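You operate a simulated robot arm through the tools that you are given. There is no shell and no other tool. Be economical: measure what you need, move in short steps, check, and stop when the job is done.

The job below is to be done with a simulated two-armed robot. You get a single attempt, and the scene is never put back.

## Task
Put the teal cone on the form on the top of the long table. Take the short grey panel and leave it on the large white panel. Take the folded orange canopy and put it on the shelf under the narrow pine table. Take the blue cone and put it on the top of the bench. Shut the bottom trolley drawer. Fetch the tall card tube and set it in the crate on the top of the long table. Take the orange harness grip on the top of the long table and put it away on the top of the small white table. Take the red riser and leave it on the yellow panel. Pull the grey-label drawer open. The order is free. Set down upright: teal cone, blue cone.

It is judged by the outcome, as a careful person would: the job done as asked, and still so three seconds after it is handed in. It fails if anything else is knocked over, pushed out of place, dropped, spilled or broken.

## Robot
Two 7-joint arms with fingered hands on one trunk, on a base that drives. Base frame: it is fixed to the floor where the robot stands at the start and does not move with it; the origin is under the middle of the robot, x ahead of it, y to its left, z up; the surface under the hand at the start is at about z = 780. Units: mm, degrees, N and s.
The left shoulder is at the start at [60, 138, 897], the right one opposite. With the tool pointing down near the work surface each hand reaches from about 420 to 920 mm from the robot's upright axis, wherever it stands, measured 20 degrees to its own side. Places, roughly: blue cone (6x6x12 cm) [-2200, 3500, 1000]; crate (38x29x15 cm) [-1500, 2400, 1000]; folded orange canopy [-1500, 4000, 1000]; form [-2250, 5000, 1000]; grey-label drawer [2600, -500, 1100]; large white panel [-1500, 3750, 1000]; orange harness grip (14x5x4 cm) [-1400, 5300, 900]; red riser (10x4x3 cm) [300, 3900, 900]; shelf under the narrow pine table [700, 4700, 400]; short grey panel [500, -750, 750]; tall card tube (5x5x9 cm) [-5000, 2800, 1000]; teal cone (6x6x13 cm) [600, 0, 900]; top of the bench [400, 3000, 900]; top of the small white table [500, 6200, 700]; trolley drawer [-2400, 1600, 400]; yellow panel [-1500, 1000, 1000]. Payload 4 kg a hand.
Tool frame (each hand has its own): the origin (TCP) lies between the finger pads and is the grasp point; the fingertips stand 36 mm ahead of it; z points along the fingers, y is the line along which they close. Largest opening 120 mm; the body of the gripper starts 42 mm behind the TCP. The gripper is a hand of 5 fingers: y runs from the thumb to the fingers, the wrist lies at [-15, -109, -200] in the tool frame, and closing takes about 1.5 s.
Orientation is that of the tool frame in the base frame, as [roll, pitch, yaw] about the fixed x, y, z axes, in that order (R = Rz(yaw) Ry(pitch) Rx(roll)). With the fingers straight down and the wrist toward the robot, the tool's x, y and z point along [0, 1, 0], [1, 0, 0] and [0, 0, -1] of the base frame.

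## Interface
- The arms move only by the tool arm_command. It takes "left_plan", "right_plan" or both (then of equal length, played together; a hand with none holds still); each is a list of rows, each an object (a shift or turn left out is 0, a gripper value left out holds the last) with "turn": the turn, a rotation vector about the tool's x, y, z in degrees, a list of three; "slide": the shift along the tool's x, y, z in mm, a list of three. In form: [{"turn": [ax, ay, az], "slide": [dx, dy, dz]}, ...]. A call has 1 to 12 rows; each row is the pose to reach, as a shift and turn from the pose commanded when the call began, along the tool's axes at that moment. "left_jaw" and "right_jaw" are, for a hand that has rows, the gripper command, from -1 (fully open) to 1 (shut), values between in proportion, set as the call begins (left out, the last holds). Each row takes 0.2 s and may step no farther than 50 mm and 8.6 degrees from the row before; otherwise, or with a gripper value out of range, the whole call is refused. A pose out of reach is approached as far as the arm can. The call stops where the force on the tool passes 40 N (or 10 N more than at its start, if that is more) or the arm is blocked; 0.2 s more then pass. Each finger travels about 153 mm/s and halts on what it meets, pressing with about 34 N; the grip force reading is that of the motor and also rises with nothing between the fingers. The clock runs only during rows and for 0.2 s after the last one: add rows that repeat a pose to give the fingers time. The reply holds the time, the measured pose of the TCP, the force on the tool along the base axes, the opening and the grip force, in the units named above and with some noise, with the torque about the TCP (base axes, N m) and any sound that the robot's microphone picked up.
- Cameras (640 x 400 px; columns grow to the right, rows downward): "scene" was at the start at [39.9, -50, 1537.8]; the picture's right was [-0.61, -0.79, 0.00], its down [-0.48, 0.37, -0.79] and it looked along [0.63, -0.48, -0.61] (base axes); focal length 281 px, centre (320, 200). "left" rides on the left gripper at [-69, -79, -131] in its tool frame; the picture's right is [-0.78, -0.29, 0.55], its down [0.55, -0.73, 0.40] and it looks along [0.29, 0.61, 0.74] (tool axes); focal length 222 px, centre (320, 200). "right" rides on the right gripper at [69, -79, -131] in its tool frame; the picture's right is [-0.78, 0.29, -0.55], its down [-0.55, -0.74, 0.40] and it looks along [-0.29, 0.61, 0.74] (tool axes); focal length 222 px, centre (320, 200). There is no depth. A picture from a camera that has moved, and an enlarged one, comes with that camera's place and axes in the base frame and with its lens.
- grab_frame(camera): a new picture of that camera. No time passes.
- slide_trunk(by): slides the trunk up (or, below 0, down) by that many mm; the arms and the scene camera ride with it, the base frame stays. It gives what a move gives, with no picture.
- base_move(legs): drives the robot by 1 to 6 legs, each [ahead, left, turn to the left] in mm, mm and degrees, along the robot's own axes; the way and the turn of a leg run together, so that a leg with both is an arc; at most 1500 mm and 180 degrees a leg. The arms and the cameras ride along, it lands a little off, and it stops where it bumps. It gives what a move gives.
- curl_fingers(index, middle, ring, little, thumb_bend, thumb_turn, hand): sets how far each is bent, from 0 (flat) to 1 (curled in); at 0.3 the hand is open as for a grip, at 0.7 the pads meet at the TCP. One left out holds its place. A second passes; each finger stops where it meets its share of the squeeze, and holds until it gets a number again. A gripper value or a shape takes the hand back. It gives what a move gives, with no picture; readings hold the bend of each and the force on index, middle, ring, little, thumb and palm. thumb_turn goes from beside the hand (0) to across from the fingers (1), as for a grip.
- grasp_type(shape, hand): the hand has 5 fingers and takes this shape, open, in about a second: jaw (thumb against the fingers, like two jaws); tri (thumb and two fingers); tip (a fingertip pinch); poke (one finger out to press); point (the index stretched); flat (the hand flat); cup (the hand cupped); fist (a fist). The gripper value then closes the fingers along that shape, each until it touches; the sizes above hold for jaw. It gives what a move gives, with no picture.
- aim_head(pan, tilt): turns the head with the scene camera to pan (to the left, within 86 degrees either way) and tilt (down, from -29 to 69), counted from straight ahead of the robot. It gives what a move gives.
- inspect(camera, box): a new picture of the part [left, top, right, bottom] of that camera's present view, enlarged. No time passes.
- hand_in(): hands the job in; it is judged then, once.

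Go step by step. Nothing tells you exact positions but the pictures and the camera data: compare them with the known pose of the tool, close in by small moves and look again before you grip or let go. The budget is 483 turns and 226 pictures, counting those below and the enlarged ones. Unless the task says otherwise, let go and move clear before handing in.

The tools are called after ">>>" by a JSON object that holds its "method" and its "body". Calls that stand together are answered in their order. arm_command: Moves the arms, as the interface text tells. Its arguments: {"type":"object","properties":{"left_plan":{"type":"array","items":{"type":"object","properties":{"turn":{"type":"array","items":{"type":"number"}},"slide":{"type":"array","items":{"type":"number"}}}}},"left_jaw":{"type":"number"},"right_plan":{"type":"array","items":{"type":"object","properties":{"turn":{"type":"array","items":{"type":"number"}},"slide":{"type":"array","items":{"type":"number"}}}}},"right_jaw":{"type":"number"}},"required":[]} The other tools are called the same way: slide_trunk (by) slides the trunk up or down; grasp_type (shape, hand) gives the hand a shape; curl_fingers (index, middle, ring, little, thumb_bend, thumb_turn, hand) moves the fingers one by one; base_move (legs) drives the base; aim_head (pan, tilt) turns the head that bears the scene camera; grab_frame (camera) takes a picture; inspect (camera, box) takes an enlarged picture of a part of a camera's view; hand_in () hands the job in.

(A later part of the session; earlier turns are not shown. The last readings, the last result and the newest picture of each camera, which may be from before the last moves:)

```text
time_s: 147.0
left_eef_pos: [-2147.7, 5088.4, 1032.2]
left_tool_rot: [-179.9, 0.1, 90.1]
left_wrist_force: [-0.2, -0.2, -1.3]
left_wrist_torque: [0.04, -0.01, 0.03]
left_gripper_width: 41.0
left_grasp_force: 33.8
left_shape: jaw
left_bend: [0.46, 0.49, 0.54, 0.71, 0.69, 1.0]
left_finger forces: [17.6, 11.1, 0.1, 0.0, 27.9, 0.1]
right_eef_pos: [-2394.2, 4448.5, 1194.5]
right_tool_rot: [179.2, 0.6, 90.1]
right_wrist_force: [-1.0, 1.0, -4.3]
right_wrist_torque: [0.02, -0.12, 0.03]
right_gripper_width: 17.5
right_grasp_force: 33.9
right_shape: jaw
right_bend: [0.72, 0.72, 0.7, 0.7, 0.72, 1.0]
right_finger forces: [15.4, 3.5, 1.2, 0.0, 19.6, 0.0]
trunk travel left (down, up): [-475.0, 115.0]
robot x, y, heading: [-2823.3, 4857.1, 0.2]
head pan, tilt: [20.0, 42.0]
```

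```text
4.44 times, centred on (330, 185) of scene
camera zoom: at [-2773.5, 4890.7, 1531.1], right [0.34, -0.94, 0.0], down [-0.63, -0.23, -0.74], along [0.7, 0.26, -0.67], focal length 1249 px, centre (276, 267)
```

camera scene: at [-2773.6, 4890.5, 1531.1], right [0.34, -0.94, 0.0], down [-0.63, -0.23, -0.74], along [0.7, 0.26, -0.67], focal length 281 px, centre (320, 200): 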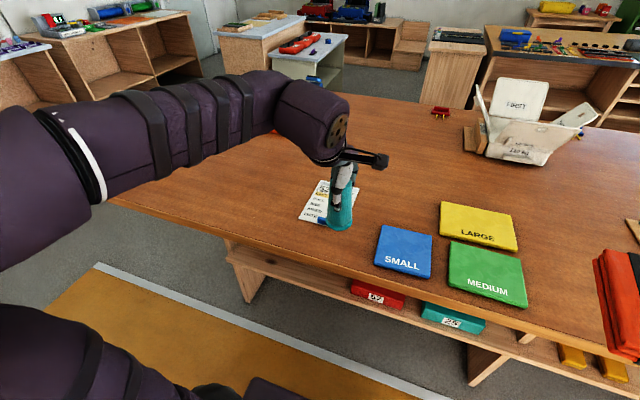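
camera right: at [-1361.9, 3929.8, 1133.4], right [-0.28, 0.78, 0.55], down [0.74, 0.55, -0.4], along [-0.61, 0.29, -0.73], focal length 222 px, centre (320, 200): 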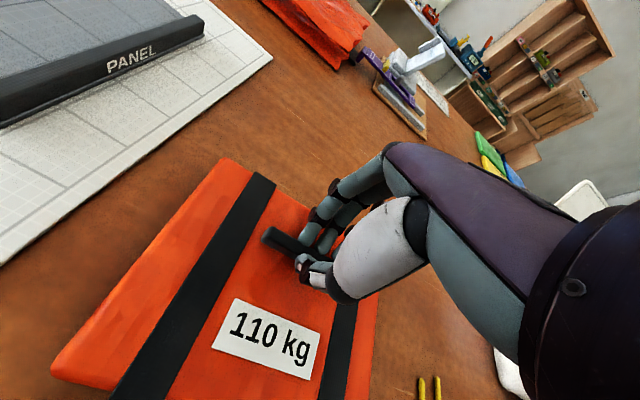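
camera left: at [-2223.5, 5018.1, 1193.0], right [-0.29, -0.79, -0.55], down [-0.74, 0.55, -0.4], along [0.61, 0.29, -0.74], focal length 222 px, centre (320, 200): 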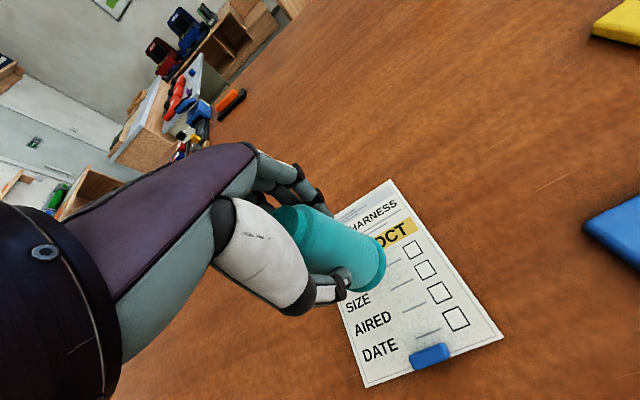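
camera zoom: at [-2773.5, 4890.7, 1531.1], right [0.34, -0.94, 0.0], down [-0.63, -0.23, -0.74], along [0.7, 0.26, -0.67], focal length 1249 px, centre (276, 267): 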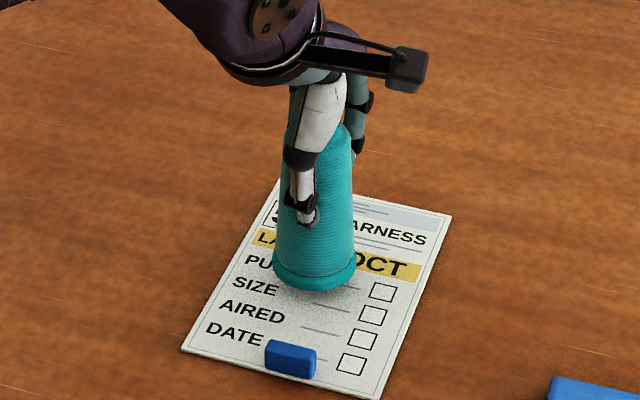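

Not yet touching. Keep lowering by 2 mm steps.

>>> {"method": "arm_command", "body": {"left_plan": [{"slide": [0, 0, 2]}, {"slide": [0, 0, 4]}, {"slide": [0, 0, 6]}, {"slide": [0, 0, 6]}]}}

```text
time_s: 148.0
left_eef_pos: [-2148.4, 5087.0, 1025.8]
left_tool_rot: [180.0, 0.0, 90.2]
left_wrist_force: [-0.3, -0.2, -1.4]
left_wrist_torque: [-0.01, -0.02, 0.03]
left_gripper_width: 41.1
left_grasp_force: 33.6
left_shape: jaw
left_bend: [0.46, 0.49, 0.54, 0.71, 0.69, 1.0]
left_finger forces: [17.6, 11.1, 0.1, 0.0, 27.8, 0.0]
right_eef_pos: [-2392.8, 4447.3, 1194.1]
right_tool_rot: [179.3, 0.6, 90.2]
right_wrist_force: [0.1, 1.9, -4.7]
right_wrist_torque: [0.0, -0.12, 0.0]
right_gripper_width: 17.9
right_grasp_force: 34.2
right_shape: jaw
right_bend: [0.72, 0.72, 0.7, 0.7, 0.72, 1.0]
right_finger forces: [15.4, 3.5, 1.1, 0.1, 19.6, 0.0]
trunk travel left (down, up): [-475.0, 115.0]
robot x, y, heading: [-2828.2, 4859.4, 0.0]
head pan, tilt: [20.0, 42.0]
```

>>> {"method": "arm_command", "body": {"left_plan": [{"slide": [0, 0, 2]}, {"slide": [0, 0, 4]}, {"slide": [0, 0, 6]}, {"slide": [0, 0, 6]}]}}

>>> {"method": "inspect", "body": {"camera": "scene", "box": [280, 140, 380, 230]}}

```text
time_s: 149.0
left_eef_pos: [-2149.1, 5087.1, 1020.1]
left_tool_rot: [179.9, 0.0, 90.2]
left_wrist_force: [0.3, 1.1, -2.2]
left_wrist_torque: [-0.02, 0.04, 0.02]
left_gripper_width: 40.8
left_grasp_force: 34.3
left_shape: jaw
left_bend: [0.46, 0.49, 0.54, 0.71, 0.69, 1.0]
left_finger forces: [17.6, 11.1, 0.0, 0.0, 27.8, 0.1]
right_eef_pos: [-2393.2, 4447.2, 1193.3]
right_tool_rot: [179.4, 0.5, 90.1]
right_wrist_force: [0.6, -1.9, -4.7]
right_wrist_torque: [-0.04, -0.09, -0.01]
right_gripper_width: 17.8
right_grasp_force: 34.7
right_shape: jaw
right_bend: [0.72, 0.72, 0.7, 0.7, 0.72, 1.0]
right_finger forces: [15.4, 3.4, 1.0, 0.0, 19.6, 0.0]
trunk travel left (down, up): [-475.0, 115.0]
robot x, y, heading: [-2825.7, 4858.8, 0.2]
head pan, tilt: [20.0, 42.0]
```

```text
4.44 times, centred on (330, 185) of scene
camera zoom: at [-2773.5, 4890.6, 1531.1], right [0.34, -0.94, 0.0], down [-0.63, -0.23, -0.74], along [0.7, 0.26, -0.67], focal length 1249 px, centre (276, 267)
```

zoom: 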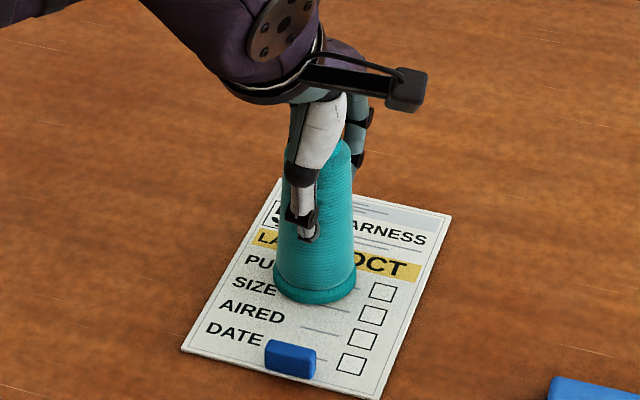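

>>> {"method": "arm_command", "body": {"left_plan": [{"slide": [0, 0, 2]}, {"slide": [0, 0, 4]}, {"slide": [0, 0, 6]}, {"slide": [0, 0, 8]}]}}

```text
time_s: 150.0
left_eef_pos: [-2148.3, 5086.1, 1015.5]
left_tool_rot: [179.5, 0.0, 90.1]
left_wrist_force: [-2.5, 0.6, 20.9]
left_wrist_torque: [0.01, -0.21, -0.02]
left_gripper_width: 42.2
left_grasp_force: 34.1
left_shape: jaw
left_bend: [0.46, 0.49, 0.54, 0.71, 0.69, 1.0]
left_finger forces: [18.7, 13.7, 0.0, 0.0, 33.1, 0.0]
right_eef_pos: [-2394.8, 4446.6, 1194.0]
right_tool_rot: [179.2, 0.6, 90.2]
right_wrist_force: [0.2, -0.3, -4.8]
right_wrist_torque: [-0.02, -0.1, -0.01]
right_gripper_width: 17.7
right_grasp_force: 34.0
right_shape: jaw
right_bend: [0.72, 0.72, 0.7, 0.7, 0.72, 1.0]
right_finger forces: [15.4, 3.5, 1.1, 0.0, 19.6, 0.1]
trunk travel left (down, up): [-475.0, 115.0]
robot x, y, heading: [-2822.4, 4859.5, 0.1]
head pan, tilt: [20.0, 42.0]
```

Contact felt. I ease up slightly, open, and rise straight up.

>>> {"method": "arm_command", "body": {"left_plan": [{"slide": [0, 0, -2]}, {"slide": [0, 0, -3]}]}}

>>> {"method": "arm_command", "body": {"left_jaw": -1, "left_plan": [{"slide": [0, 0, 0]}, {"slide": [0, 0, 0]}, {"slide": [0, 0, 0]}, {"slide": [0, 0, 0]}, {"slide": [0, 0, -20]}, {"slide": [0, 0, -60]}, {"slide": [0, 0, -100]}, {"slide": [0, 0, -140]}]}}

>>> {"method": "grab_frame", "body": {"camera": "scene"}}

```text
time_s: 150.6
left_eef_pos: [-2150.4, 5087.6, 1015.7]
left_tool_rot: [179.9, 0.0, 90.1]
left_wrist_force: [0.9, -3.3, 15.6]
left_wrist_torque: [-0.11, -0.31, -0.07]
left_gripper_width: 42.1
left_grasp_force: 34.4
left_shape: jaw
left_bend: [0.46, 0.49, 0.54, 0.71, 0.69, 1.0]
left_finger forces: [19.9, 13.5, 0.1, 0.1, 31.4, 0.0]
right_eef_pos: [-2394.3, 4447.9, 1194.3]
right_tool_rot: [179.3, 0.5, 90.2]
right_wrist_force: [-0.7, -0.2, -4.9]
right_wrist_torque: [0.04, -0.12, 0.0]
right_gripper_width: 17.5
right_grasp_force: 33.9
right_shape: jaw
right_bend: [0.72, 0.72, 0.7, 0.7, 0.72, 1.0]
right_finger forces: [15.4, 3.5, 1.1, 0.0, 19.6, 0.1]
trunk travel left (down, up): [-475.0, 115.0]
robot x, y, heading: [-2825.0, 4862.0, 0.1]
head pan, tilt: [20.0, 42.0]
```

```text
time_s: 152.4
left_eef_pos: [-2149.0, 5084.3, 1154.5]
left_tool_rot: [179.9, -0.2, 90.2]
left_wrist_force: [0.5, -0.4, 0.5]
left_wrist_torque: [-0.02, 0.02, 0.04]
left_gripper_width: 119.8
left_grasp_force: 0.1
left_shape: jaw
left_bend: [0.3, 0.3, 0.3, 0.3, 0.3, 0.97]
left_finger forces: [0.0, 0.0, 0.0, 0.0, 0.0, 0.0]
right_eef_pos: [-2394.0, 4447.7, 1194.2]
right_tool_rot: [179.3, 0.6, 90.1]
right_wrist_force: [0.3, 1.2, -4.3]
right_wrist_torque: [0.0, -0.1, 0.02]
right_gripper_width: 17.4
right_grasp_force: 33.9
right_shape: jaw
right_bend: [0.72, 0.72, 0.7, 0.7, 0.72, 1.0]
right_finger forces: [15.3, 3.7, 1.1, 0.0, 19.5, 0.1]
trunk travel left (down, up): [-475.0, 115.0]
robot x, y, heading: [-2825.8, 4854.9, -0.0]
head pan, tilt: [20.0, 42.0]
```

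```text
152 pictures are left
camera scene: at [-2773.9, 4890.3, 1531.1], right [0.34, -0.94, 0.0], down [-0.63, -0.23, -0.74], along [0.7, 0.26, -0.67], focal length 281 px, centre (320, 200)
```

scene: 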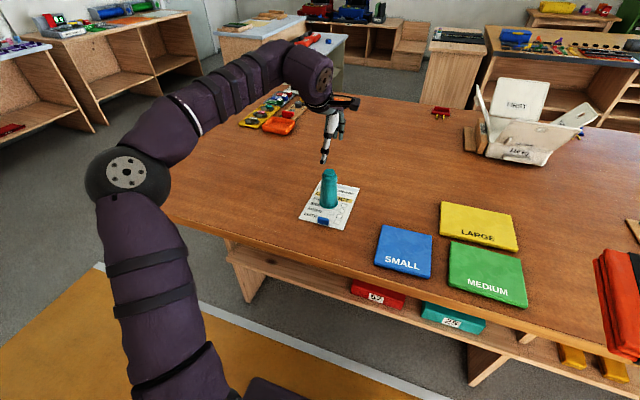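

The teal cone stands upright on the form. Next, the blue cone is also reachable from this side; I retract the left hand and slide south.

>>> {"method": "arm_command", "body": {"left_plan": [{"slide": [-20, -45, -15]}, {"slide": [-40, -90, -30]}, {"slide": [-60, -135, -45]}, {"slide": [-80, -180, -45]}, {"slide": [-95, -220, -45]}]}}

>>> {"method": "base_move", "body": {"legs": [[0, -1500, 0], [0, -110, 0]]}}

>>> {"method": "aim_head", "body": {"pan": 15, "tilt": 42}}

>>> {"method": "grab_frame", "body": {"camera": "scene"}}

```text
refused: row 1 steps farther than a row can; nothing moved
```

```text
time_s: 160.6
left_eef_pos: [-2186.0, 3454.2, 1154.7]
left_tool_rot: [180.0, -0.1, 86.3]
left_wrist_force: [-0.5, -0.5, 0.4]
left_wrist_torque: [0.05, 0.01, 0.03]
left_gripper_width: 119.6
left_grasp_force: 0.1
left_shape: jaw
left_bend: [0.3, 0.3, 0.3, 0.3, 0.3, 0.97]
left_finger forces: [0.1, 0.1, 0.0, 0.1, 0.0, 0.1]
right_eef_pos: [-2473.6, 2833.4, 1192.0]
right_tool_rot: [179.4, 0.5, 86.4]
right_wrist_force: [0.0, -0.3, -4.7]
right_wrist_torque: [0.03, -0.12, 0.01]
right_gripper_width: 17.5
right_grasp_force: 33.6
right_shape: jaw
right_bend: [0.72, 0.72, 0.7, 0.7, 0.72, 1.0]
right_finger forces: [15.1, 3.9, 1.1, 0.1, 19.1, 0.0]
trunk travel left (down, up): [-475.0, 115.0]
robot x, y, heading: [-2874.3, 3275.0, -3.7]
head pan, tilt: [20.0, 42.0]
```

```text
time_s: 161.2
left_eef_pos: [-2186.0, 3455.7, 1153.2]
left_tool_rot: [179.9, 0.0, 86.4]
left_wrist_force: [-0.4, 0.2, 0.1]
left_wrist_torque: [0.01, 0.0, -0.02]
left_gripper_width: 120.0
left_grasp_force: 0.1
left_shape: jaw
left_bend: [0.3, 0.3, 0.3, 0.3, 0.3, 0.97]
left_finger forces: [0.1, 0.0, 0.1, 0.0, 0.0, 0.0]
right_eef_pos: [-2472.5, 2837.0, 1194.4]
right_tool_rot: [179.4, 0.6, 86.5]
right_wrist_force: [-0.6, -0.5, -4.6]
right_wrist_torque: [-0.03, -0.11, -0.02]
right_gripper_width: 17.7
right_grasp_force: 34.1
right_shape: jaw
right_bend: [0.72, 0.72, 0.7, 0.7, 0.72, 1.0]
right_finger forces: [15.4, 3.7, 1.1, 0.0, 19.2, 0.1]
trunk travel left (down, up): [-475.0, 115.0]
robot x, y, heading: [-2874.8, 3274.3, -3.4]
head pan, tilt: [15.0, 42.0]
```

```text
151 pictures are left
camera scene: at [-2821.8, 3295.5, 1531.1], right [0.2, -0.98, 0.0], down [-0.66, -0.13, -0.74], along [0.73, 0.15, -0.67], focal length 281 px, centre (320, 200)
```

scene: 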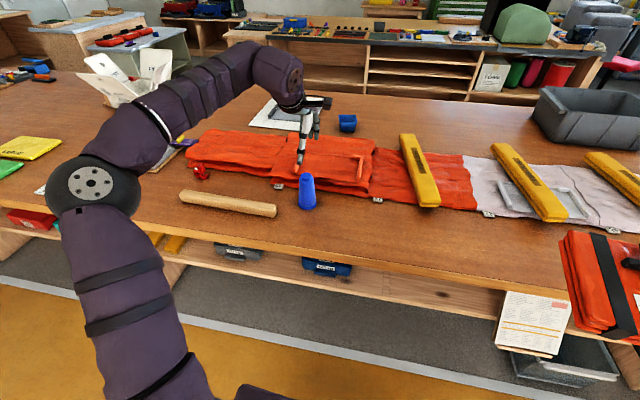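

The blue cone is almost straight beneath the left hand. I check with the left camera.

>>> {"method": "grab_frame", "body": {"camera": "left"}}

>>> {"method": "inspect", "body": {"camera": "scene", "box": [160, 90, 380, 240]}}

```text
150 pictures are left
camera left: at [-2269.3, 3392.0, 1284.0], right [-0.34, -0.76, -0.55], down [-0.7, 0.59, -0.4], along [0.63, 0.25, -0.74], focal length 222 px, centre (320, 200)
```

left: 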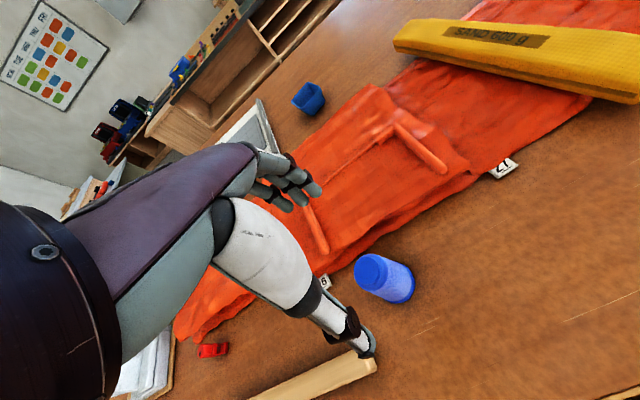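

```text
2.67 times, centred on (270, 165) of scene
camera zoom: at [-2821.8, 3295.5, 1531.1], right [0.2, -0.98, 0.0], down [-0.66, -0.13, -0.74], along [0.73, 0.15, -0.67], focal length 749 px, centre (453, 293)
```

zoom: 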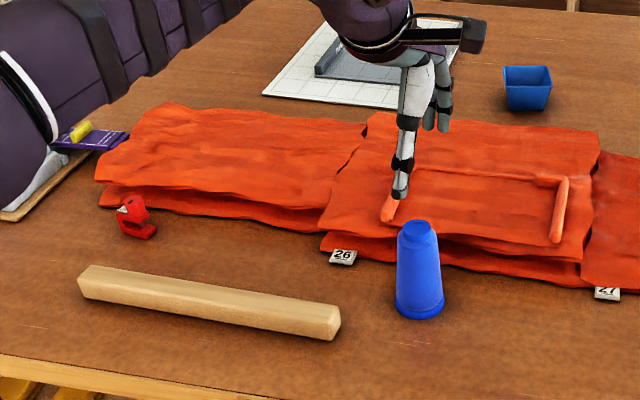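

Triangulated: blue cone at (-2188,3460), top z≈1037. I lower the left hand around it.

>>> {"method": "arm_command", "body": {"left_plan": [{"slide": [5, -2, 40]}, {"slide": [5, -2, 80]}, {"slide": [5, -2, 115]}, {"slide": [5, -2, 143]}]}}

>>> {"method": "inspect", "body": {"camera": "scene", "box": [240, 110, 380, 230]}}

>>> {"method": "grab_frame", "body": {"camera": "left"}}

```text
time_s: 162.2
left_eef_pos: [-2188.2, 3463.0, 1010.9]
left_tool_rot: [-180.0, -0.1, 86.4]
left_wrist_force: [0.1, -0.9, -0.7]
left_wrist_torque: [0.02, 0.03, 0.02]
left_gripper_width: 119.5
left_grasp_force: 0.0
left_shape: jaw
left_bend: [0.3, 0.3, 0.3, 0.3, 0.3, 0.97]
left_finger forces: [0.1, 0.1, 0.1, 0.0, 0.1, 0.1]
right_eef_pos: [-2472.9, 2834.9, 1193.4]
right_tool_rot: [179.4, 0.5, 86.5]
right_wrist_force: [0.3, -0.6, -4.7]
right_wrist_torque: [-0.02, -0.11, 0.0]
right_gripper_width: 17.4
right_grasp_force: 34.2
right_shape: jaw
right_bend: [0.72, 0.72, 0.7, 0.7, 0.72, 1.0]
right_finger forces: [15.3, 3.7, 1.2, 0.0, 19.0, 0.1]
trunk travel left (down, up): [-475.0, 115.0]
robot x, y, heading: [-2874.3, 3272.7, -3.6]
head pan, tilt: [15.0, 42.0]
```

```text
3.33 times, centred on (310, 170) of scene
camera zoom: at [-2821.5, 3295.4, 1531.1], right [0.2, -0.98, 0.0], down [-0.66, -0.13, -0.74], along [0.73, 0.15, -0.67], focal length 937 px, centre (353, 300)
```

zoom: 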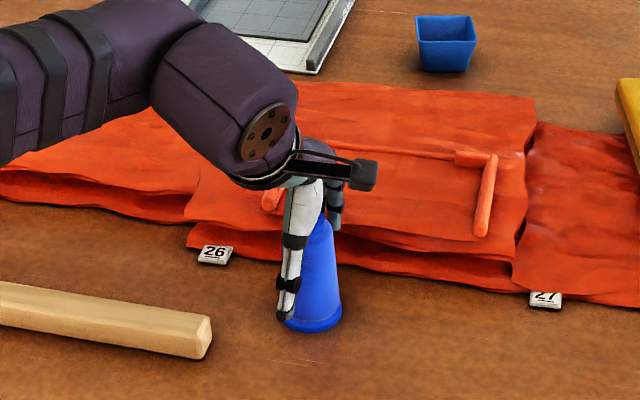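

```text
147 pictures are left
camera left: at [-2271.4, 3399.2, 1141.4], right [-0.34, -0.76, -0.55], down [-0.7, 0.59, -0.4], along [0.63, 0.25, -0.74], focal length 222 px, centre (320, 200)
```

left: 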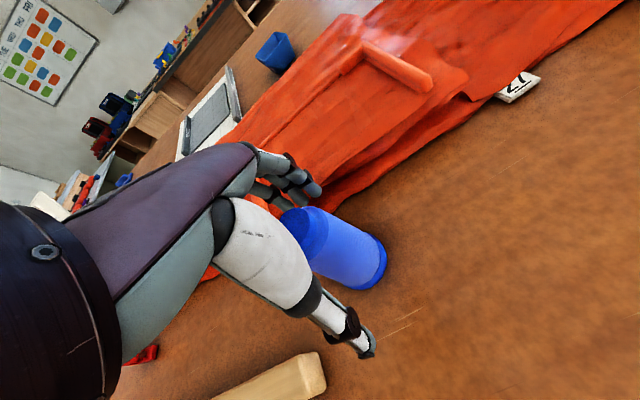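

Aligned to a few mm; I nudge and close.

>>> {"method": "arm_command", "body": {"left_plan": [{"slide": [-5, 0, 3]}]}}

>>> {"method": "arm_command", "body": {"left_jaw": 1, "left_plan": [{"slide": [0, 0, 0]}, {"slide": [0, 0, 0]}, {"slide": [0, 0, 0]}, {"slide": [0, 0, 0]}, {"slide": [0, 0, 0]}, {"slide": [0, 0, 0]}, {"slide": [0, 0, 0]}, {"slide": [0, 0, 0]}]}}

>>> {"method": "arm_command", "body": {"left_plan": [{"slide": [0, 0, -20]}, {"slide": [0, 0, -50]}, {"slide": [0, 0, -90]}, {"slide": [0, 0, -130]}, {"slide": [0, 0, -170]}, {"slide": [0, -45, -180]}, {"slide": [0, -90, -180]}, {"slide": [0, -135, -180]}, {"slide": [0, -180, -180]}]}}

>>> {"method": "grab_frame", "body": {"camera": "scene"}}

```text
time_s: 162.6
left_eef_pos: [-2188.7, 3457.6, 1007.3]
left_tool_rot: [180.0, 0.0, 86.4]
left_wrist_force: [-1.6, -0.5, 0.7]
left_wrist_torque: [0.0, -0.01, 0.01]
left_gripper_width: 119.9
left_grasp_force: 0.0
left_shape: jaw
left_bend: [0.3, 0.3, 0.3, 0.3, 0.3, 0.97]
left_finger forces: [0.0, 0.0, 0.1, 0.0, 0.1, 0.0]
right_eef_pos: [-2472.4, 2835.3, 1193.6]
right_tool_rot: [179.4, 0.6, 86.5]
right_wrist_force: [0.2, 0.2, -4.1]
right_wrist_torque: [-0.03, -0.11, -0.01]
right_gripper_width: 17.8
right_grasp_force: 33.8
right_shape: jaw
right_bend: [0.72, 0.72, 0.7, 0.7, 0.72, 1.0]
right_finger forces: [15.2, 3.7, 1.1, 0.0, 19.1, 0.0]
trunk travel left (down, up): [-475.0, 115.0]
robot x, y, heading: [-2878.4, 3274.2, -3.4]
head pan, tilt: [15.0, 42.0]
```

```text
time_s: 164.4
left_eef_pos: [-2189.0, 3456.8, 1007.5]
left_tool_rot: [180.0, -0.1, 86.5]
left_wrist_force: [-0.2, -0.9, 1.3]
left_wrist_torque: [-0.01, 0.01, -0.02]
left_gripper_width: 42.1
left_grasp_force: 33.7
left_shape: jaw
left_bend: [0.45, 0.47, 0.52, 0.71, 0.69, 1.0]
left_finger forces: [15.7, 9.5, 3.1, 0.0, 28.2, 0.0]
right_eef_pos: [-2472.7, 2835.6, 1193.4]
right_tool_rot: [179.2, 0.7, 86.5]
right_wrist_force: [-0.5, -0.1, -4.5]
right_wrist_torque: [-0.04, -0.11, 0.02]
right_gripper_width: 17.7
right_grasp_force: 33.9
right_shape: jaw
right_bend: [0.72, 0.72, 0.7, 0.7, 0.72, 1.0]
right_finger forces: [15.3, 3.7, 1.1, 0.1, 19.1, 0.0]
trunk travel left (down, up): [-475.0, 115.0]
robot x, y, heading: [-2878.1, 3273.2, -3.5]
head pan, tilt: [15.0, 42.0]
```

```text
time_s: 166.4
left_eef_pos: [-2370.9, 3469.1, 1186.7]
left_tool_rot: [179.9, -0.2, 86.5]
left_wrist_force: [0.8, 0.2, -1.6]
left_wrist_torque: [-0.03, -0.01, -0.02]
left_gripper_width: 41.6
left_grasp_force: 33.8
left_shape: jaw
left_bend: [0.45, 0.47, 0.52, 0.71, 0.69, 1.0]
left_finger forces: [15.6, 9.6, 3.3, 0.0, 27.9, 0.0]
right_eef_pos: [-2471.6, 2835.9, 1194.7]
right_tool_rot: [179.3, 0.6, 86.5]
right_wrist_force: [-1.7, 0.0, -3.8]
right_wrist_torque: [0.0, -0.08, -0.01]
right_gripper_width: 17.9
right_grasp_force: 34.1
right_shape: jaw
right_bend: [0.72, 0.72, 0.7, 0.7, 0.72, 1.0]
right_finger forces: [15.3, 3.5, 1.0, 0.1, 18.7, 0.0]
trunk travel left (down, up): [-475.0, 115.0]
robot x, y, heading: [-2872.4, 3274.7, -3.5]
head pan, tilt: [15.0, 42.0]
```

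```text
146 pictures are left
camera scene: at [-2822.1, 3295.7, 1531.1], right [0.2, -0.98, 0.0], down [-0.66, -0.13, -0.74], along [0.73, 0.15, -0.67], focal length 281 px, centre (320, 200)
```

scene: 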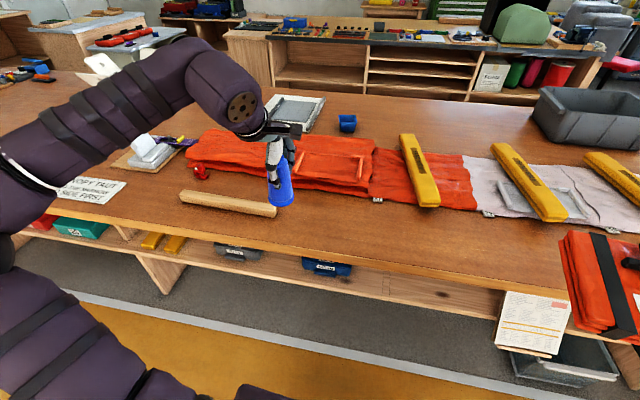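

Blue cone is held. I go back north around the table end to the east corridor, staying facing east, and look at the bench side.

>>> {"method": "base_move", "body": {"legs": [[-30, 0, 3.5], [0, 1500, 0], [0, 1500, 0]]}}

>>> {"method": "base_move", "body": {"legs": [[1200, 0, 0], [950, 0, 0]]}}

>>> {"method": "aim_head", "body": {"pan": -45, "tilt": 25}}

>>> {"method": "grab_frame", "body": {"camera": "scene"}}

>>> {"method": "aim_head", "body": {"pan": 0, "tilt": 25}}

>>> {"method": "grab_frame", "body": {"camera": "scene"}}

```text
time_s: 181.4
left_eef_pos: [-2546.1, 6563.6, 1186.0]
left_tool_rot: [-180.0, 0.1, 94.0]
left_wrist_force: [0.1, -0.1, -2.0]
left_wrist_torque: [0.0, 0.0, 0.03]
left_gripper_width: 42.0
left_grasp_force: 34.0
left_shape: jaw
left_bend: [0.45, 0.47, 0.52, 0.71, 0.69, 1.0]
left_finger forces: [15.7, 9.6, 3.5, 0.1, 28.0, 0.0]
right_eef_pos: [-2561.9, 5921.5, 1193.4]
right_tool_rot: [179.3, 0.6, 94.2]
right_wrist_force: [0.8, 0.2, 0.3]
right_wrist_torque: [-0.02, -0.03, -0.01]
right_gripper_width: 13.3
right_grasp_force: 33.8
right_shape: jaw
right_bend: [0.72, 0.73, 0.71, 0.7, 0.79, 1.0]
right_finger forces: [0.0, 0.2, 0.1, 0.0, 0.1, 0.1]
trunk travel left (down, up): [-475.0, 115.0]
robot x, y, heading: [-3022.2, 6299.5, 4.2]
head pan, tilt: [15.0, 42.0]
```

```text
time_s: 192.1
left_eef_pos: [-379.0, 6641.7, 1187.5]
left_tool_rot: [180.0, 0.0, 91.9]
left_wrist_force: [-0.3, 0.0, -1.5]
left_wrist_torque: [-0.03, 0.01, 0.01]
left_gripper_width: 41.7
left_grasp_force: 34.5
left_shape: jaw
left_bend: [0.45, 0.47, 0.52, 0.71, 0.69, 1.0]
left_finger forces: [15.7, 9.6, 3.6, 0.0, 28.0, 0.1]
right_eef_pos: [-421.1, 6001.2, 1193.6]
right_tool_rot: [179.3, 0.5, 91.8]
right_wrist_force: [0.3, 0.9, -0.3]
right_wrist_torque: [-0.02, 0.0, -0.05]
right_gripper_width: 13.4
right_grasp_force: 34.0
right_shape: jaw
right_bend: [0.72, 0.73, 0.71, 0.7, 0.79, 1.0]
right_finger forces: [0.1, 0.1, 0.0, 0.0, 0.0, 0.0]
trunk travel left (down, up): [-475.0, 115.0]
robot x, y, heading: [-864.9, 6397.8, 1.8]
head pan, tilt: [15.0, 42.0]
```

```text
time_s: 193.4
left_eef_pos: [-380.0, 6641.4, 1187.6]
left_tool_rot: [-180.0, 0.1, 91.8]
left_wrist_force: [0.3, -0.5, -1.6]
left_wrist_torque: [0.0, 0.01, 0.01]
left_gripper_width: 41.6
left_grasp_force: 33.6
left_shape: jaw
left_bend: [0.45, 0.47, 0.52, 0.71, 0.69, 1.0]
left_finger forces: [15.7, 9.6, 3.4, 0.1, 27.8, 0.1]
right_eef_pos: [-421.4, 6001.4, 1193.6]
right_tool_rot: [179.3, 0.6, 91.9]
right_wrist_force: [0.7, 0.7, -0.4]
right_wrist_torque: [0.0, 0.01, 0.01]
right_gripper_width: 13.5
right_grasp_force: 33.9
right_shape: jaw
right_bend: [0.72, 0.73, 0.71, 0.7, 0.79, 1.0]
right_finger forces: [0.1, 0.0, 0.0, 0.1, 0.0, 0.0]
trunk travel left (down, up): [-475.0, 115.0]
robot x, y, heading: [-860.6, 6397.2, 1.9]
head pan, tilt: [-45.0, 25.0]
```

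```text
145 pictures are left
camera scene: at [-824.6, 6338.5, 1557.3], right [-0.68, -0.73, 0.0], down [-0.31, 0.29, -0.91], along [0.66, -0.62, -0.42], focal length 281 px, centre (320, 200)
```

scene: 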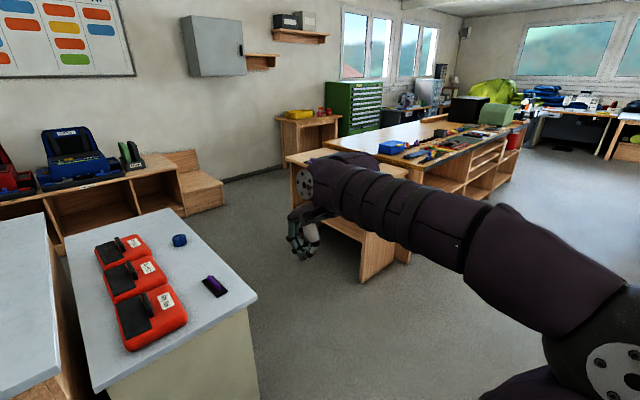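

```text
time_s: 194.5
left_eef_pos: [-378.9, 6641.8, 1187.6]
left_tool_rot: [-180.0, -0.1, 91.8]
left_wrist_force: [0.1, 0.2, -2.0]
left_wrist_torque: [0.01, -0.02, 0.01]
left_gripper_width: 41.8
left_grasp_force: 34.1
left_shape: jaw
left_bend: [0.45, 0.47, 0.52, 0.71, 0.69, 1.0]
left_finger forces: [15.7, 9.6, 3.4, 0.0, 27.9, 0.1]
right_eef_pos: [-420.8, 6000.4, 1194.2]
right_tool_rot: [179.3, 0.6, 92.0]
right_wrist_force: [-0.2, 0.4, 0.3]
right_wrist_torque: [0.0, -0.03, -0.01]
right_gripper_width: 13.4
right_grasp_force: 34.3
right_shape: jaw
right_bend: [0.72, 0.73, 0.71, 0.7, 0.79, 1.0]
right_finger forces: [0.0, 0.0, 0.0, 0.0, 0.1, 0.1]
trunk travel left (down, up): [-475.0, 115.0]
robot x, y, heading: [-863.7, 6399.3, 2.1]
head pan, tilt: [0.0, 25.0]
```

```text
144 pictures are left
camera scene: at [-799.8, 6404.4, 1557.4], right [0.03, -1.0, 0.0], down [-0.42, -0.01, -0.91], along [0.91, 0.03, -0.42], focal length 281 px, centre (320, 200)
```

scene: 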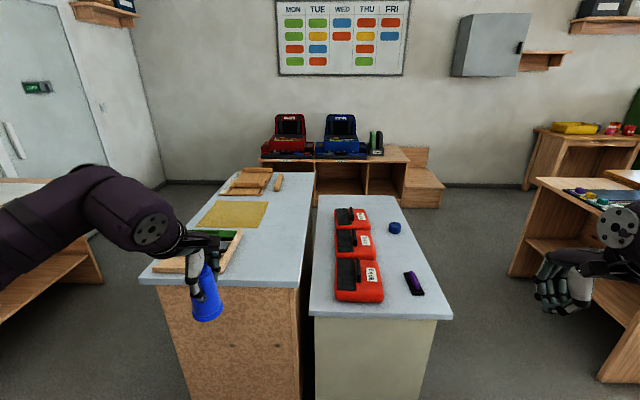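

The canopy slipped out of the right hand somewhere on the drive along the west aisle, so I'll have to fetch it from the floor there later. First I deliver the blue cone to the bench.

>>> {"method": "base_move", "body": {"legs": [[230, 0, -2], [0, -1500, 0], [0, -1500, 0]]}}

>>> {"method": "aim_head", "body": {"pan": 0, "tilt": 35}}

>>> {"method": "grab_frame", "body": {"camera": "scene"}}

```text
time_s: 210.3
left_eef_pos: [-159.1, 3621.0, 1187.9]
left_tool_rot: [180.0, -0.2, 88.6]
left_wrist_force: [0.1, -1.2, -2.6]
left_wrist_torque: [-0.01, -0.03, 0.01]
left_gripper_width: 41.6
left_grasp_force: 34.1
left_shape: jaw
left_bend: [0.45, 0.47, 0.52, 0.71, 0.69, 1.0]
left_finger forces: [15.8, 9.6, 3.6, 0.0, 27.9, 0.0]
right_eef_pos: [-234.0, 2984.9, 1193.7]
right_tool_rot: [179.3, 0.6, 88.8]
right_wrist_force: [-0.5, 0.3, -0.3]
right_wrist_torque: [0.04, 0.0, 0.0]
right_gripper_width: 13.2
right_grasp_force: 34.2
right_shape: jaw
right_bend: [0.72, 0.73, 0.71, 0.7, 0.79, 1.0]
right_finger forces: [0.0, 0.0, 0.1, 0.0, 0.1, 0.1]
trunk travel left (down, up): [-475.0, 115.0]
robot x, y, heading: [-653.7, 3409.3, -1.1]
head pan, tilt: [0.0, 25.0]
```

```text
time_s: 211.0
left_eef_pos: [-159.1, 3622.8, 1187.1]
left_tool_rot: [-180.0, -0.1, 88.6]
left_wrist_force: [-0.2, 0.7, -1.2]
left_wrist_torque: [-0.01, 0.02, 0.05]
left_gripper_width: 41.8
left_grasp_force: 34.0
left_shape: jaw
left_bend: [0.45, 0.47, 0.52, 0.71, 0.69, 1.0]
left_finger forces: [15.7, 9.6, 3.6, 0.0, 27.9, 0.1]
right_eef_pos: [-235.3, 2984.6, 1193.5]
right_tool_rot: [179.2, 0.6, 88.8]
right_wrist_force: [0.3, 1.0, 0.4]
right_wrist_torque: [-0.01, -0.02, -0.01]
right_gripper_width: 13.5
right_grasp_force: 34.2
right_shape: jaw
right_bend: [0.72, 0.73, 0.71, 0.7, 0.79, 1.0]
right_finger forces: [0.0, 0.0, 0.0, 0.0, 0.0, 0.0]
trunk travel left (down, up): [-475.0, 115.0]
robot x, y, heading: [-651.8, 3404.2, -1.3]
head pan, tilt: [0.0, 35.0]
```

```text
143 pictures are left
camera scene: at [-595.5, 3408.5, 1541.6], right [-0.02, -1.0, 0.0], down [-0.57, 0.01, -0.82], along [0.82, -0.02, -0.57], focal length 281 px, centre (320, 200)
```

scene: 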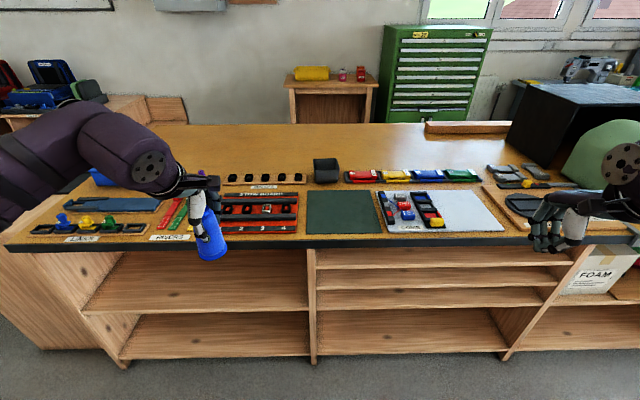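

The bench is ahead (front edge x≈105). I zoom to choose a free bare spot on its top.

>>> {"method": "inspect", "body": {"camera": "scene", "box": [120, 110, 400, 260]}}

>>> {"method": "inspect", "body": {"camera": "scene", "box": [360, 110, 640, 260]}}

```text
2.29 times, centred on (260, 185) of scene
camera zoom: at [-595.5, 3408.5, 1541.6], right [-0.02, -1.0, 0.0], down [-0.57, 0.01, -0.82], along [0.82, -0.02, -0.57], focal length 642 px, centre (457, 234)
```

zoom: 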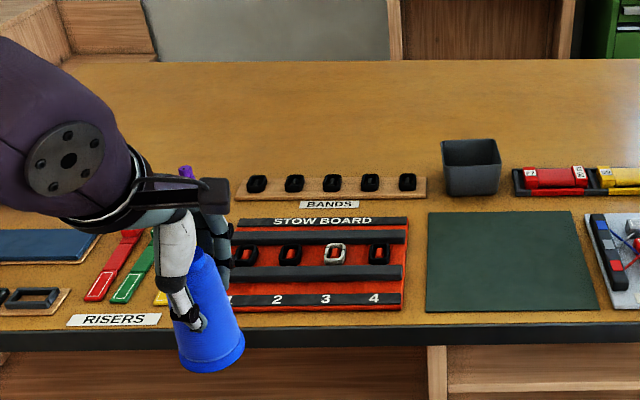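

```text
2.29 times, centred on (500, 185) of scene
camera zoom: at [-595.5, 3408.5, 1541.6], right [-0.02, -1.0, 0.0], down [-0.57, 0.01, -0.82], along [0.82, -0.02, -0.57], focal length 642 px, centre (-91, 234)
```

zoom: 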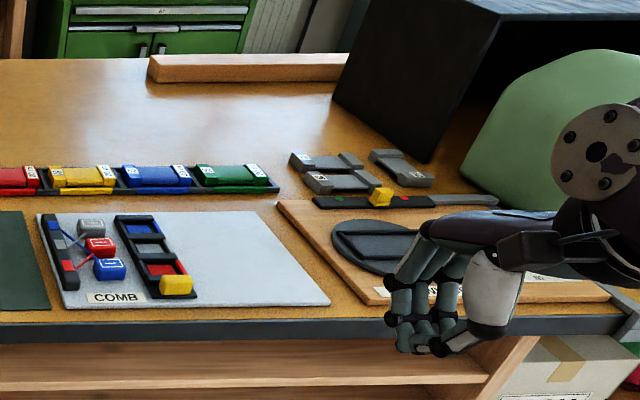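

I'll set the blue cone on the bare wood just behind the "BANDS" rack, about (585,3680). I drive closer.

>>> {"method": "base_move", "body": {"legs": [[395, 45, 1.3]]}}

>>> {"method": "aim_head", "body": {"pan": 10, "tilt": 45}}

>>> {"method": "grab_frame", "body": {"camera": "scene"}}

```text
time_s: 213.4
left_eef_pos: [222.8, 3671.6, 1187.2]
left_tool_rot: [-179.9, 0.0, 89.7]
left_wrist_force: [0.4, 0.1, -2.0]
left_wrist_torque: [-0.05, 0.0, -0.02]
left_gripper_width: 41.7
left_grasp_force: 34.1
left_shape: jaw
left_bend: [0.45, 0.47, 0.52, 0.71, 0.69, 1.0]
left_finger forces: [15.8, 9.7, 3.6, 0.0, 27.9, 0.0]
right_eef_pos: [159.4, 3033.9, 1192.7]
right_tool_rot: [179.4, 0.5, 89.9]
right_wrist_force: [0.4, 0.8, 0.1]
right_wrist_torque: [0.0, 0.03, 0.02]
right_gripper_width: 13.3
right_grasp_force: 34.4
right_shape: jaw
right_bend: [0.72, 0.73, 0.71, 0.7, 0.79, 1.0]
right_finger forces: [0.0, 0.0, 0.0, 0.0, 0.0, 0.0]
trunk travel left (down, up): [-475.0, 115.0]
robot x, y, heading: [-265.5, 3444.0, -0.4]
head pan, tilt: [0.0, 35.0]
```

```text
time_s: 214.2
left_eef_pos: [221.8, 3672.2, 1187.5]
left_tool_rot: [-180.0, -0.2, 89.9]
left_wrist_force: [-0.2, -0.1, -1.4]
left_wrist_torque: [-0.03, 0.01, -0.05]
left_gripper_width: 41.7
left_grasp_force: 33.9
left_shape: jaw
left_bend: [0.45, 0.47, 0.52, 0.71, 0.69, 1.0]
left_finger forces: [15.7, 9.6, 3.6, 0.0, 28.0, 0.0]
right_eef_pos: [158.2, 3032.6, 1193.5]
right_tool_rot: [179.3, 0.7, 89.9]
right_wrist_force: [0.0, -0.4, 0.5]
right_wrist_torque: [0.0, 0.02, 0.03]
right_gripper_width: 13.4
right_grasp_force: 34.2
right_shape: jaw
right_bend: [0.72, 0.73, 0.71, 0.7, 0.79, 1.0]
right_finger forces: [0.0, 0.0, 0.0, 0.0, 0.0, 0.0]
trunk travel left (down, up): [-475.0, 115.0]
robot x, y, heading: [-266.4, 3448.1, 0.1]
head pan, tilt: [10.0, 45.0]
```

```text
140 pictures are left
camera scene: at [-218.0, 3463.7, 1526.8], right [0.17, -0.99, 0.0], down [-0.7, -0.12, -0.71], along [0.7, 0.12, -0.71], focal length 281 px, centre (320, 200)
```

scene: 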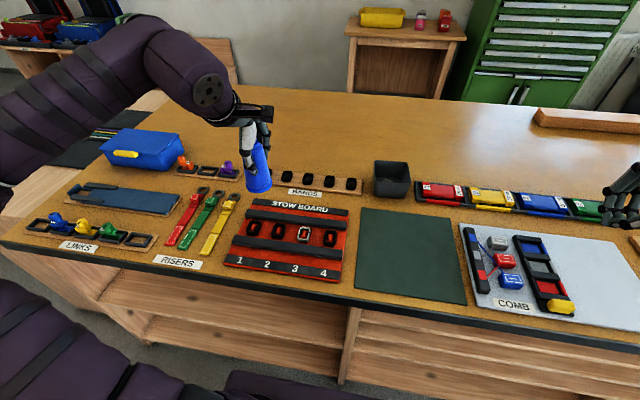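

Bench top z≈900. I carry the blue cone behind the BANDS rack and lower.

>>> {"method": "arm_command", "body": {"left_plan": [{"slide": [-3, 46, 0]}, {"slide": [-6, 92, 0]}, {"slide": [-9, 138, 0]}, {"slide": [-12, 184, 0]}, {"slide": [-15, 230, 0]}, {"slide": [-18, 276, 0]}, {"slide": [-22, 322, 0]}, {"slide": [-25, 368, 0]}, {"slide": [-25, 368, 45]}, {"slide": [-25, 368, 90]}, {"slide": [-25, 368, 135]}, {"slide": [-25, 368, 165]}]}}

>>> {"method": "grab_frame", "body": {"camera": "scene"}}

>>> {"method": "grab_frame", "body": {"camera": "left"}}

```text
time_s: 216.8
left_eef_pos: [571.6, 3641.1, 1019.6]
left_tool_rot: [180.0, -0.1, 89.8]
left_wrist_force: [0.4, -0.5, -1.7]
left_wrist_torque: [0.02, 0.02, 0.01]
left_gripper_width: 41.3
left_grasp_force: 34.3
left_shape: jaw
left_bend: [0.46, 0.47, 0.52, 0.71, 0.7, 1.0]
left_finger forces: [16.3, 9.6, 3.4, 0.0, 27.5, 0.0]
left hand out of reach, approached as far as the arm can: row 7, 8, 9, 10, 11, 12
right_eef_pos: [160.2, 3032.1, 1193.6]
right_tool_rot: [179.4, 0.5, 89.9]
right_wrist_force: [-0.3, -0.1, 0.7]
right_wrist_torque: [0.02, 0.02, 0.02]
right_gripper_width: 13.5
right_grasp_force: 34.0
right_shape: jaw
right_bend: [0.72, 0.73, 0.71, 0.7, 0.79, 1.0]
right_finger forces: [0.0, 0.1, 0.0, 0.0, 0.0, 0.0]
trunk travel left (down, up): [-475.0, 115.0]
robot x, y, heading: [-271.6, 3447.4, -0.1]
head pan, tilt: [10.0, 45.0]
```

```text
139 pictures are left
camera scene: at [-216.6, 3462.5, 1526.8], right [0.17, -0.99, 0.0], down [-0.7, -0.12, -0.71], along [0.7, 0.12, -0.71], focal length 281 px, centre (320, 200)
```

scene: 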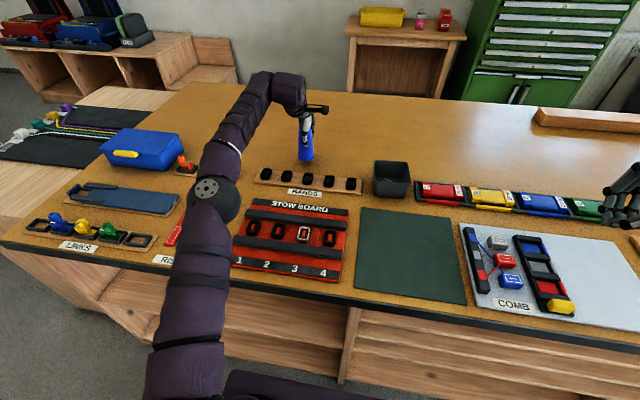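

```text
138 pictures are left
camera left: at [492.7, 3572.4, 1148.8], right [-0.29, -0.78, -0.55], down [-0.73, 0.55, -0.4], along [0.61, 0.29, -0.74], focal length 222 px, centre (320, 200)
```

left: 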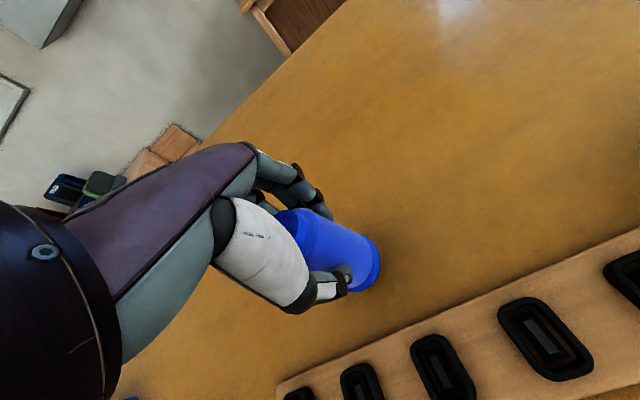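

Clear of the rack. I lower to contact.

>>> {"method": "arm_command", "body": {"left_plan": [{"slide": [0, 0, 10]}, {"slide": [0, 0, 18]}, {"slide": [0, 0, 22]}, {"slide": [0, 0, 24]}, {"slide": [0, 0, 26]}, {"slide": [0, 0, 28]}]}}

```text
time_s: 218.2
left_eef_pos: [574.7, 3641.6, 992.8]
left_tool_rot: [180.0, -0.1, 89.8]
left_wrist_force: [0.8, 1.2, -2.1]
left_wrist_torque: [-0.03, 0.01, -0.01]
left_gripper_width: 41.3
left_grasp_force: 33.9
left_shape: jaw
left_bend: [0.46, 0.47, 0.52, 0.71, 0.7, 1.0]
left_finger forces: [16.3, 9.7, 3.5, 0.0, 27.6, 0.1]
right_eef_pos: [158.4, 3032.5, 1194.5]
right_tool_rot: [179.3, 0.6, 89.8]
right_wrist_force: [-0.3, 0.2, 0.3]
right_wrist_torque: [0.01, 0.02, -0.02]
right_gripper_width: 13.2
right_grasp_force: 34.2
right_shape: jaw
right_bend: [0.72, 0.73, 0.71, 0.7, 0.79, 1.0]
right_finger forces: [0.0, 0.0, 0.1, 0.1, 0.0, 0.0]
trunk travel left (down, up): [-475.0, 115.0]
robot x, y, heading: [-269.7, 3445.8, 0.0]
head pan, tilt: [10.0, 45.0]
```

>>> {"method": "arm_command", "body": {"left_plan": [{"slide": [0, 0, 2]}, {"slide": [0, 0, 4]}, {"slide": [0, 0, 6]}, {"slide": [0, 0, 7]}]}}

```text
time_s: 219.2
left_eef_pos: [572.8, 3643.0, 987.0]
left_tool_rot: [180.0, 0.0, 89.8]
left_wrist_force: [0.0, -0.6, 5.7]
left_wrist_torque: [0.06, -0.16, 0.03]
left_gripper_width: 41.3
left_grasp_force: 33.9
left_shape: jaw
left_bend: [0.46, 0.47, 0.52, 0.71, 0.7, 1.0]
left_finger forces: [16.7, 10.0, 4.4, 0.0, 28.0, 0.0]
right_eef_pos: [158.9, 3033.2, 1193.7]
right_tool_rot: [179.3, 0.5, 89.8]
right_wrist_force: [-0.3, 0.5, -0.4]
right_wrist_torque: [-0.02, 0.02, -0.01]
right_gripper_width: 13.4
right_grasp_force: 33.9
right_shape: jaw
right_bend: [0.72, 0.73, 0.71, 0.7, 0.79, 1.0]
right_finger forces: [0.0, 0.0, 0.0, 0.0, 0.1, 0.1]
trunk travel left (down, up): [-475.0, 115.0]
robot x, y, heading: [-268.6, 3447.7, -0.1]
head pan, tilt: [10.0, 45.0]
```

Contact. Open and rise.

>>> {"method": "arm_command", "body": {"left_jaw": -1, "left_plan": [{"slide": [0, 0, 0]}, {"slide": [0, 0, 0]}, {"slide": [0, 0, 0]}, {"slide": [0, 0, 0]}, {"slide": [0, 0, -20]}, {"slide": [0, 0, -60]}, {"slide": [0, 0, -100]}, {"slide": [0, 0, -140]}, {"slide": [0, -40, -160]}, {"slide": [0, -80, -170]}]}}

>>> {"method": "arm_command", "body": {"right_jaw": -1, "right_plan": [{"slide": [0, 0, 0]}, {"slide": [0, 0, 0]}]}}

>>> {"method": "grab_frame", "body": {"camera": "scene"}}

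```text
time_s: 221.4
left_eef_pos: [494.1, 3642.2, 1152.0]
left_tool_rot: [-180.0, -0.1, 89.7]
left_wrist_force: [-1.1, 0.2, -0.4]
left_wrist_torque: [0.06, 0.0, 0.02]
left_gripper_width: 119.6
left_grasp_force: 0.0
left_shape: jaw
left_bend: [0.3, 0.3, 0.3, 0.3, 0.3, 0.97]
left_finger forces: [0.0, 0.0, 0.0, 0.0, 0.0, 0.0]
left hand out of reach, approached as far as the arm can: row 6, 7, 8, 9
right_eef_pos: [157.0, 3031.7, 1192.9]
right_tool_rot: [179.3, 0.5, 89.9]
right_wrist_force: [-0.1, -0.6, -0.1]
right_wrist_torque: [0.03, -0.02, 0.01]
right_gripper_width: 13.3
right_grasp_force: 34.3
right_shape: jaw
right_bend: [0.72, 0.73, 0.71, 0.7, 0.79, 1.0]
right_finger forces: [0.0, 0.0, 0.0, 0.0, 0.1, 0.1]
trunk travel left (down, up): [-475.0, 115.0]
robot x, y, heading: [-269.5, 3445.8, 0.0]
head pan, tilt: [10.0, 45.0]
```

```text
time_s: 222.0
left_eef_pos: [495.5, 3642.5, 1152.4]
left_tool_rot: [180.0, 0.1, 89.7]
left_wrist_force: [0.7, 0.0, 0.5]
left_wrist_torque: [-0.04, 0.05, -0.02]
left_gripper_width: 119.9
left_grasp_force: 0.2
left_shape: jaw
left_bend: [0.3, 0.3, 0.3, 0.3, 0.3, 0.97]
left_finger forces: [0.0, 0.0, 0.0, 0.0, 0.0, 0.0]
right_eef_pos: [157.4, 3032.7, 1193.6]
right_tool_rot: [179.2, 0.6, 89.9]
right_wrist_force: [-0.2, 0.1, 0.2]
right_wrist_torque: [-0.01, -0.01, 0.0]
right_gripper_width: 119.8
right_grasp_force: 0.1
right_shape: jaw
right_bend: [0.3, 0.3, 0.3, 0.3, 0.3, 0.97]
right_finger forces: [0.1, 0.0, 0.0, 0.1, 0.0, 0.0]
trunk travel left (down, up): [-475.0, 115.0]
robot x, y, heading: [-270.7, 3444.8, 0.1]
head pan, tilt: [10.0, 45.0]
```

```text
137 pictures are left
camera scene: at [-218.0, 3463.9, 1526.8], right [0.17, -0.99, 0.0], down [-0.7, -0.12, -0.71], along [0.7, 0.12, -0.71], focal length 281 px, centre (320, 200)
```

scene: 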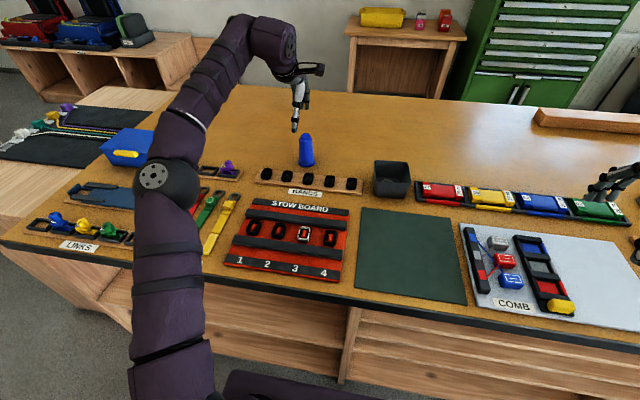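

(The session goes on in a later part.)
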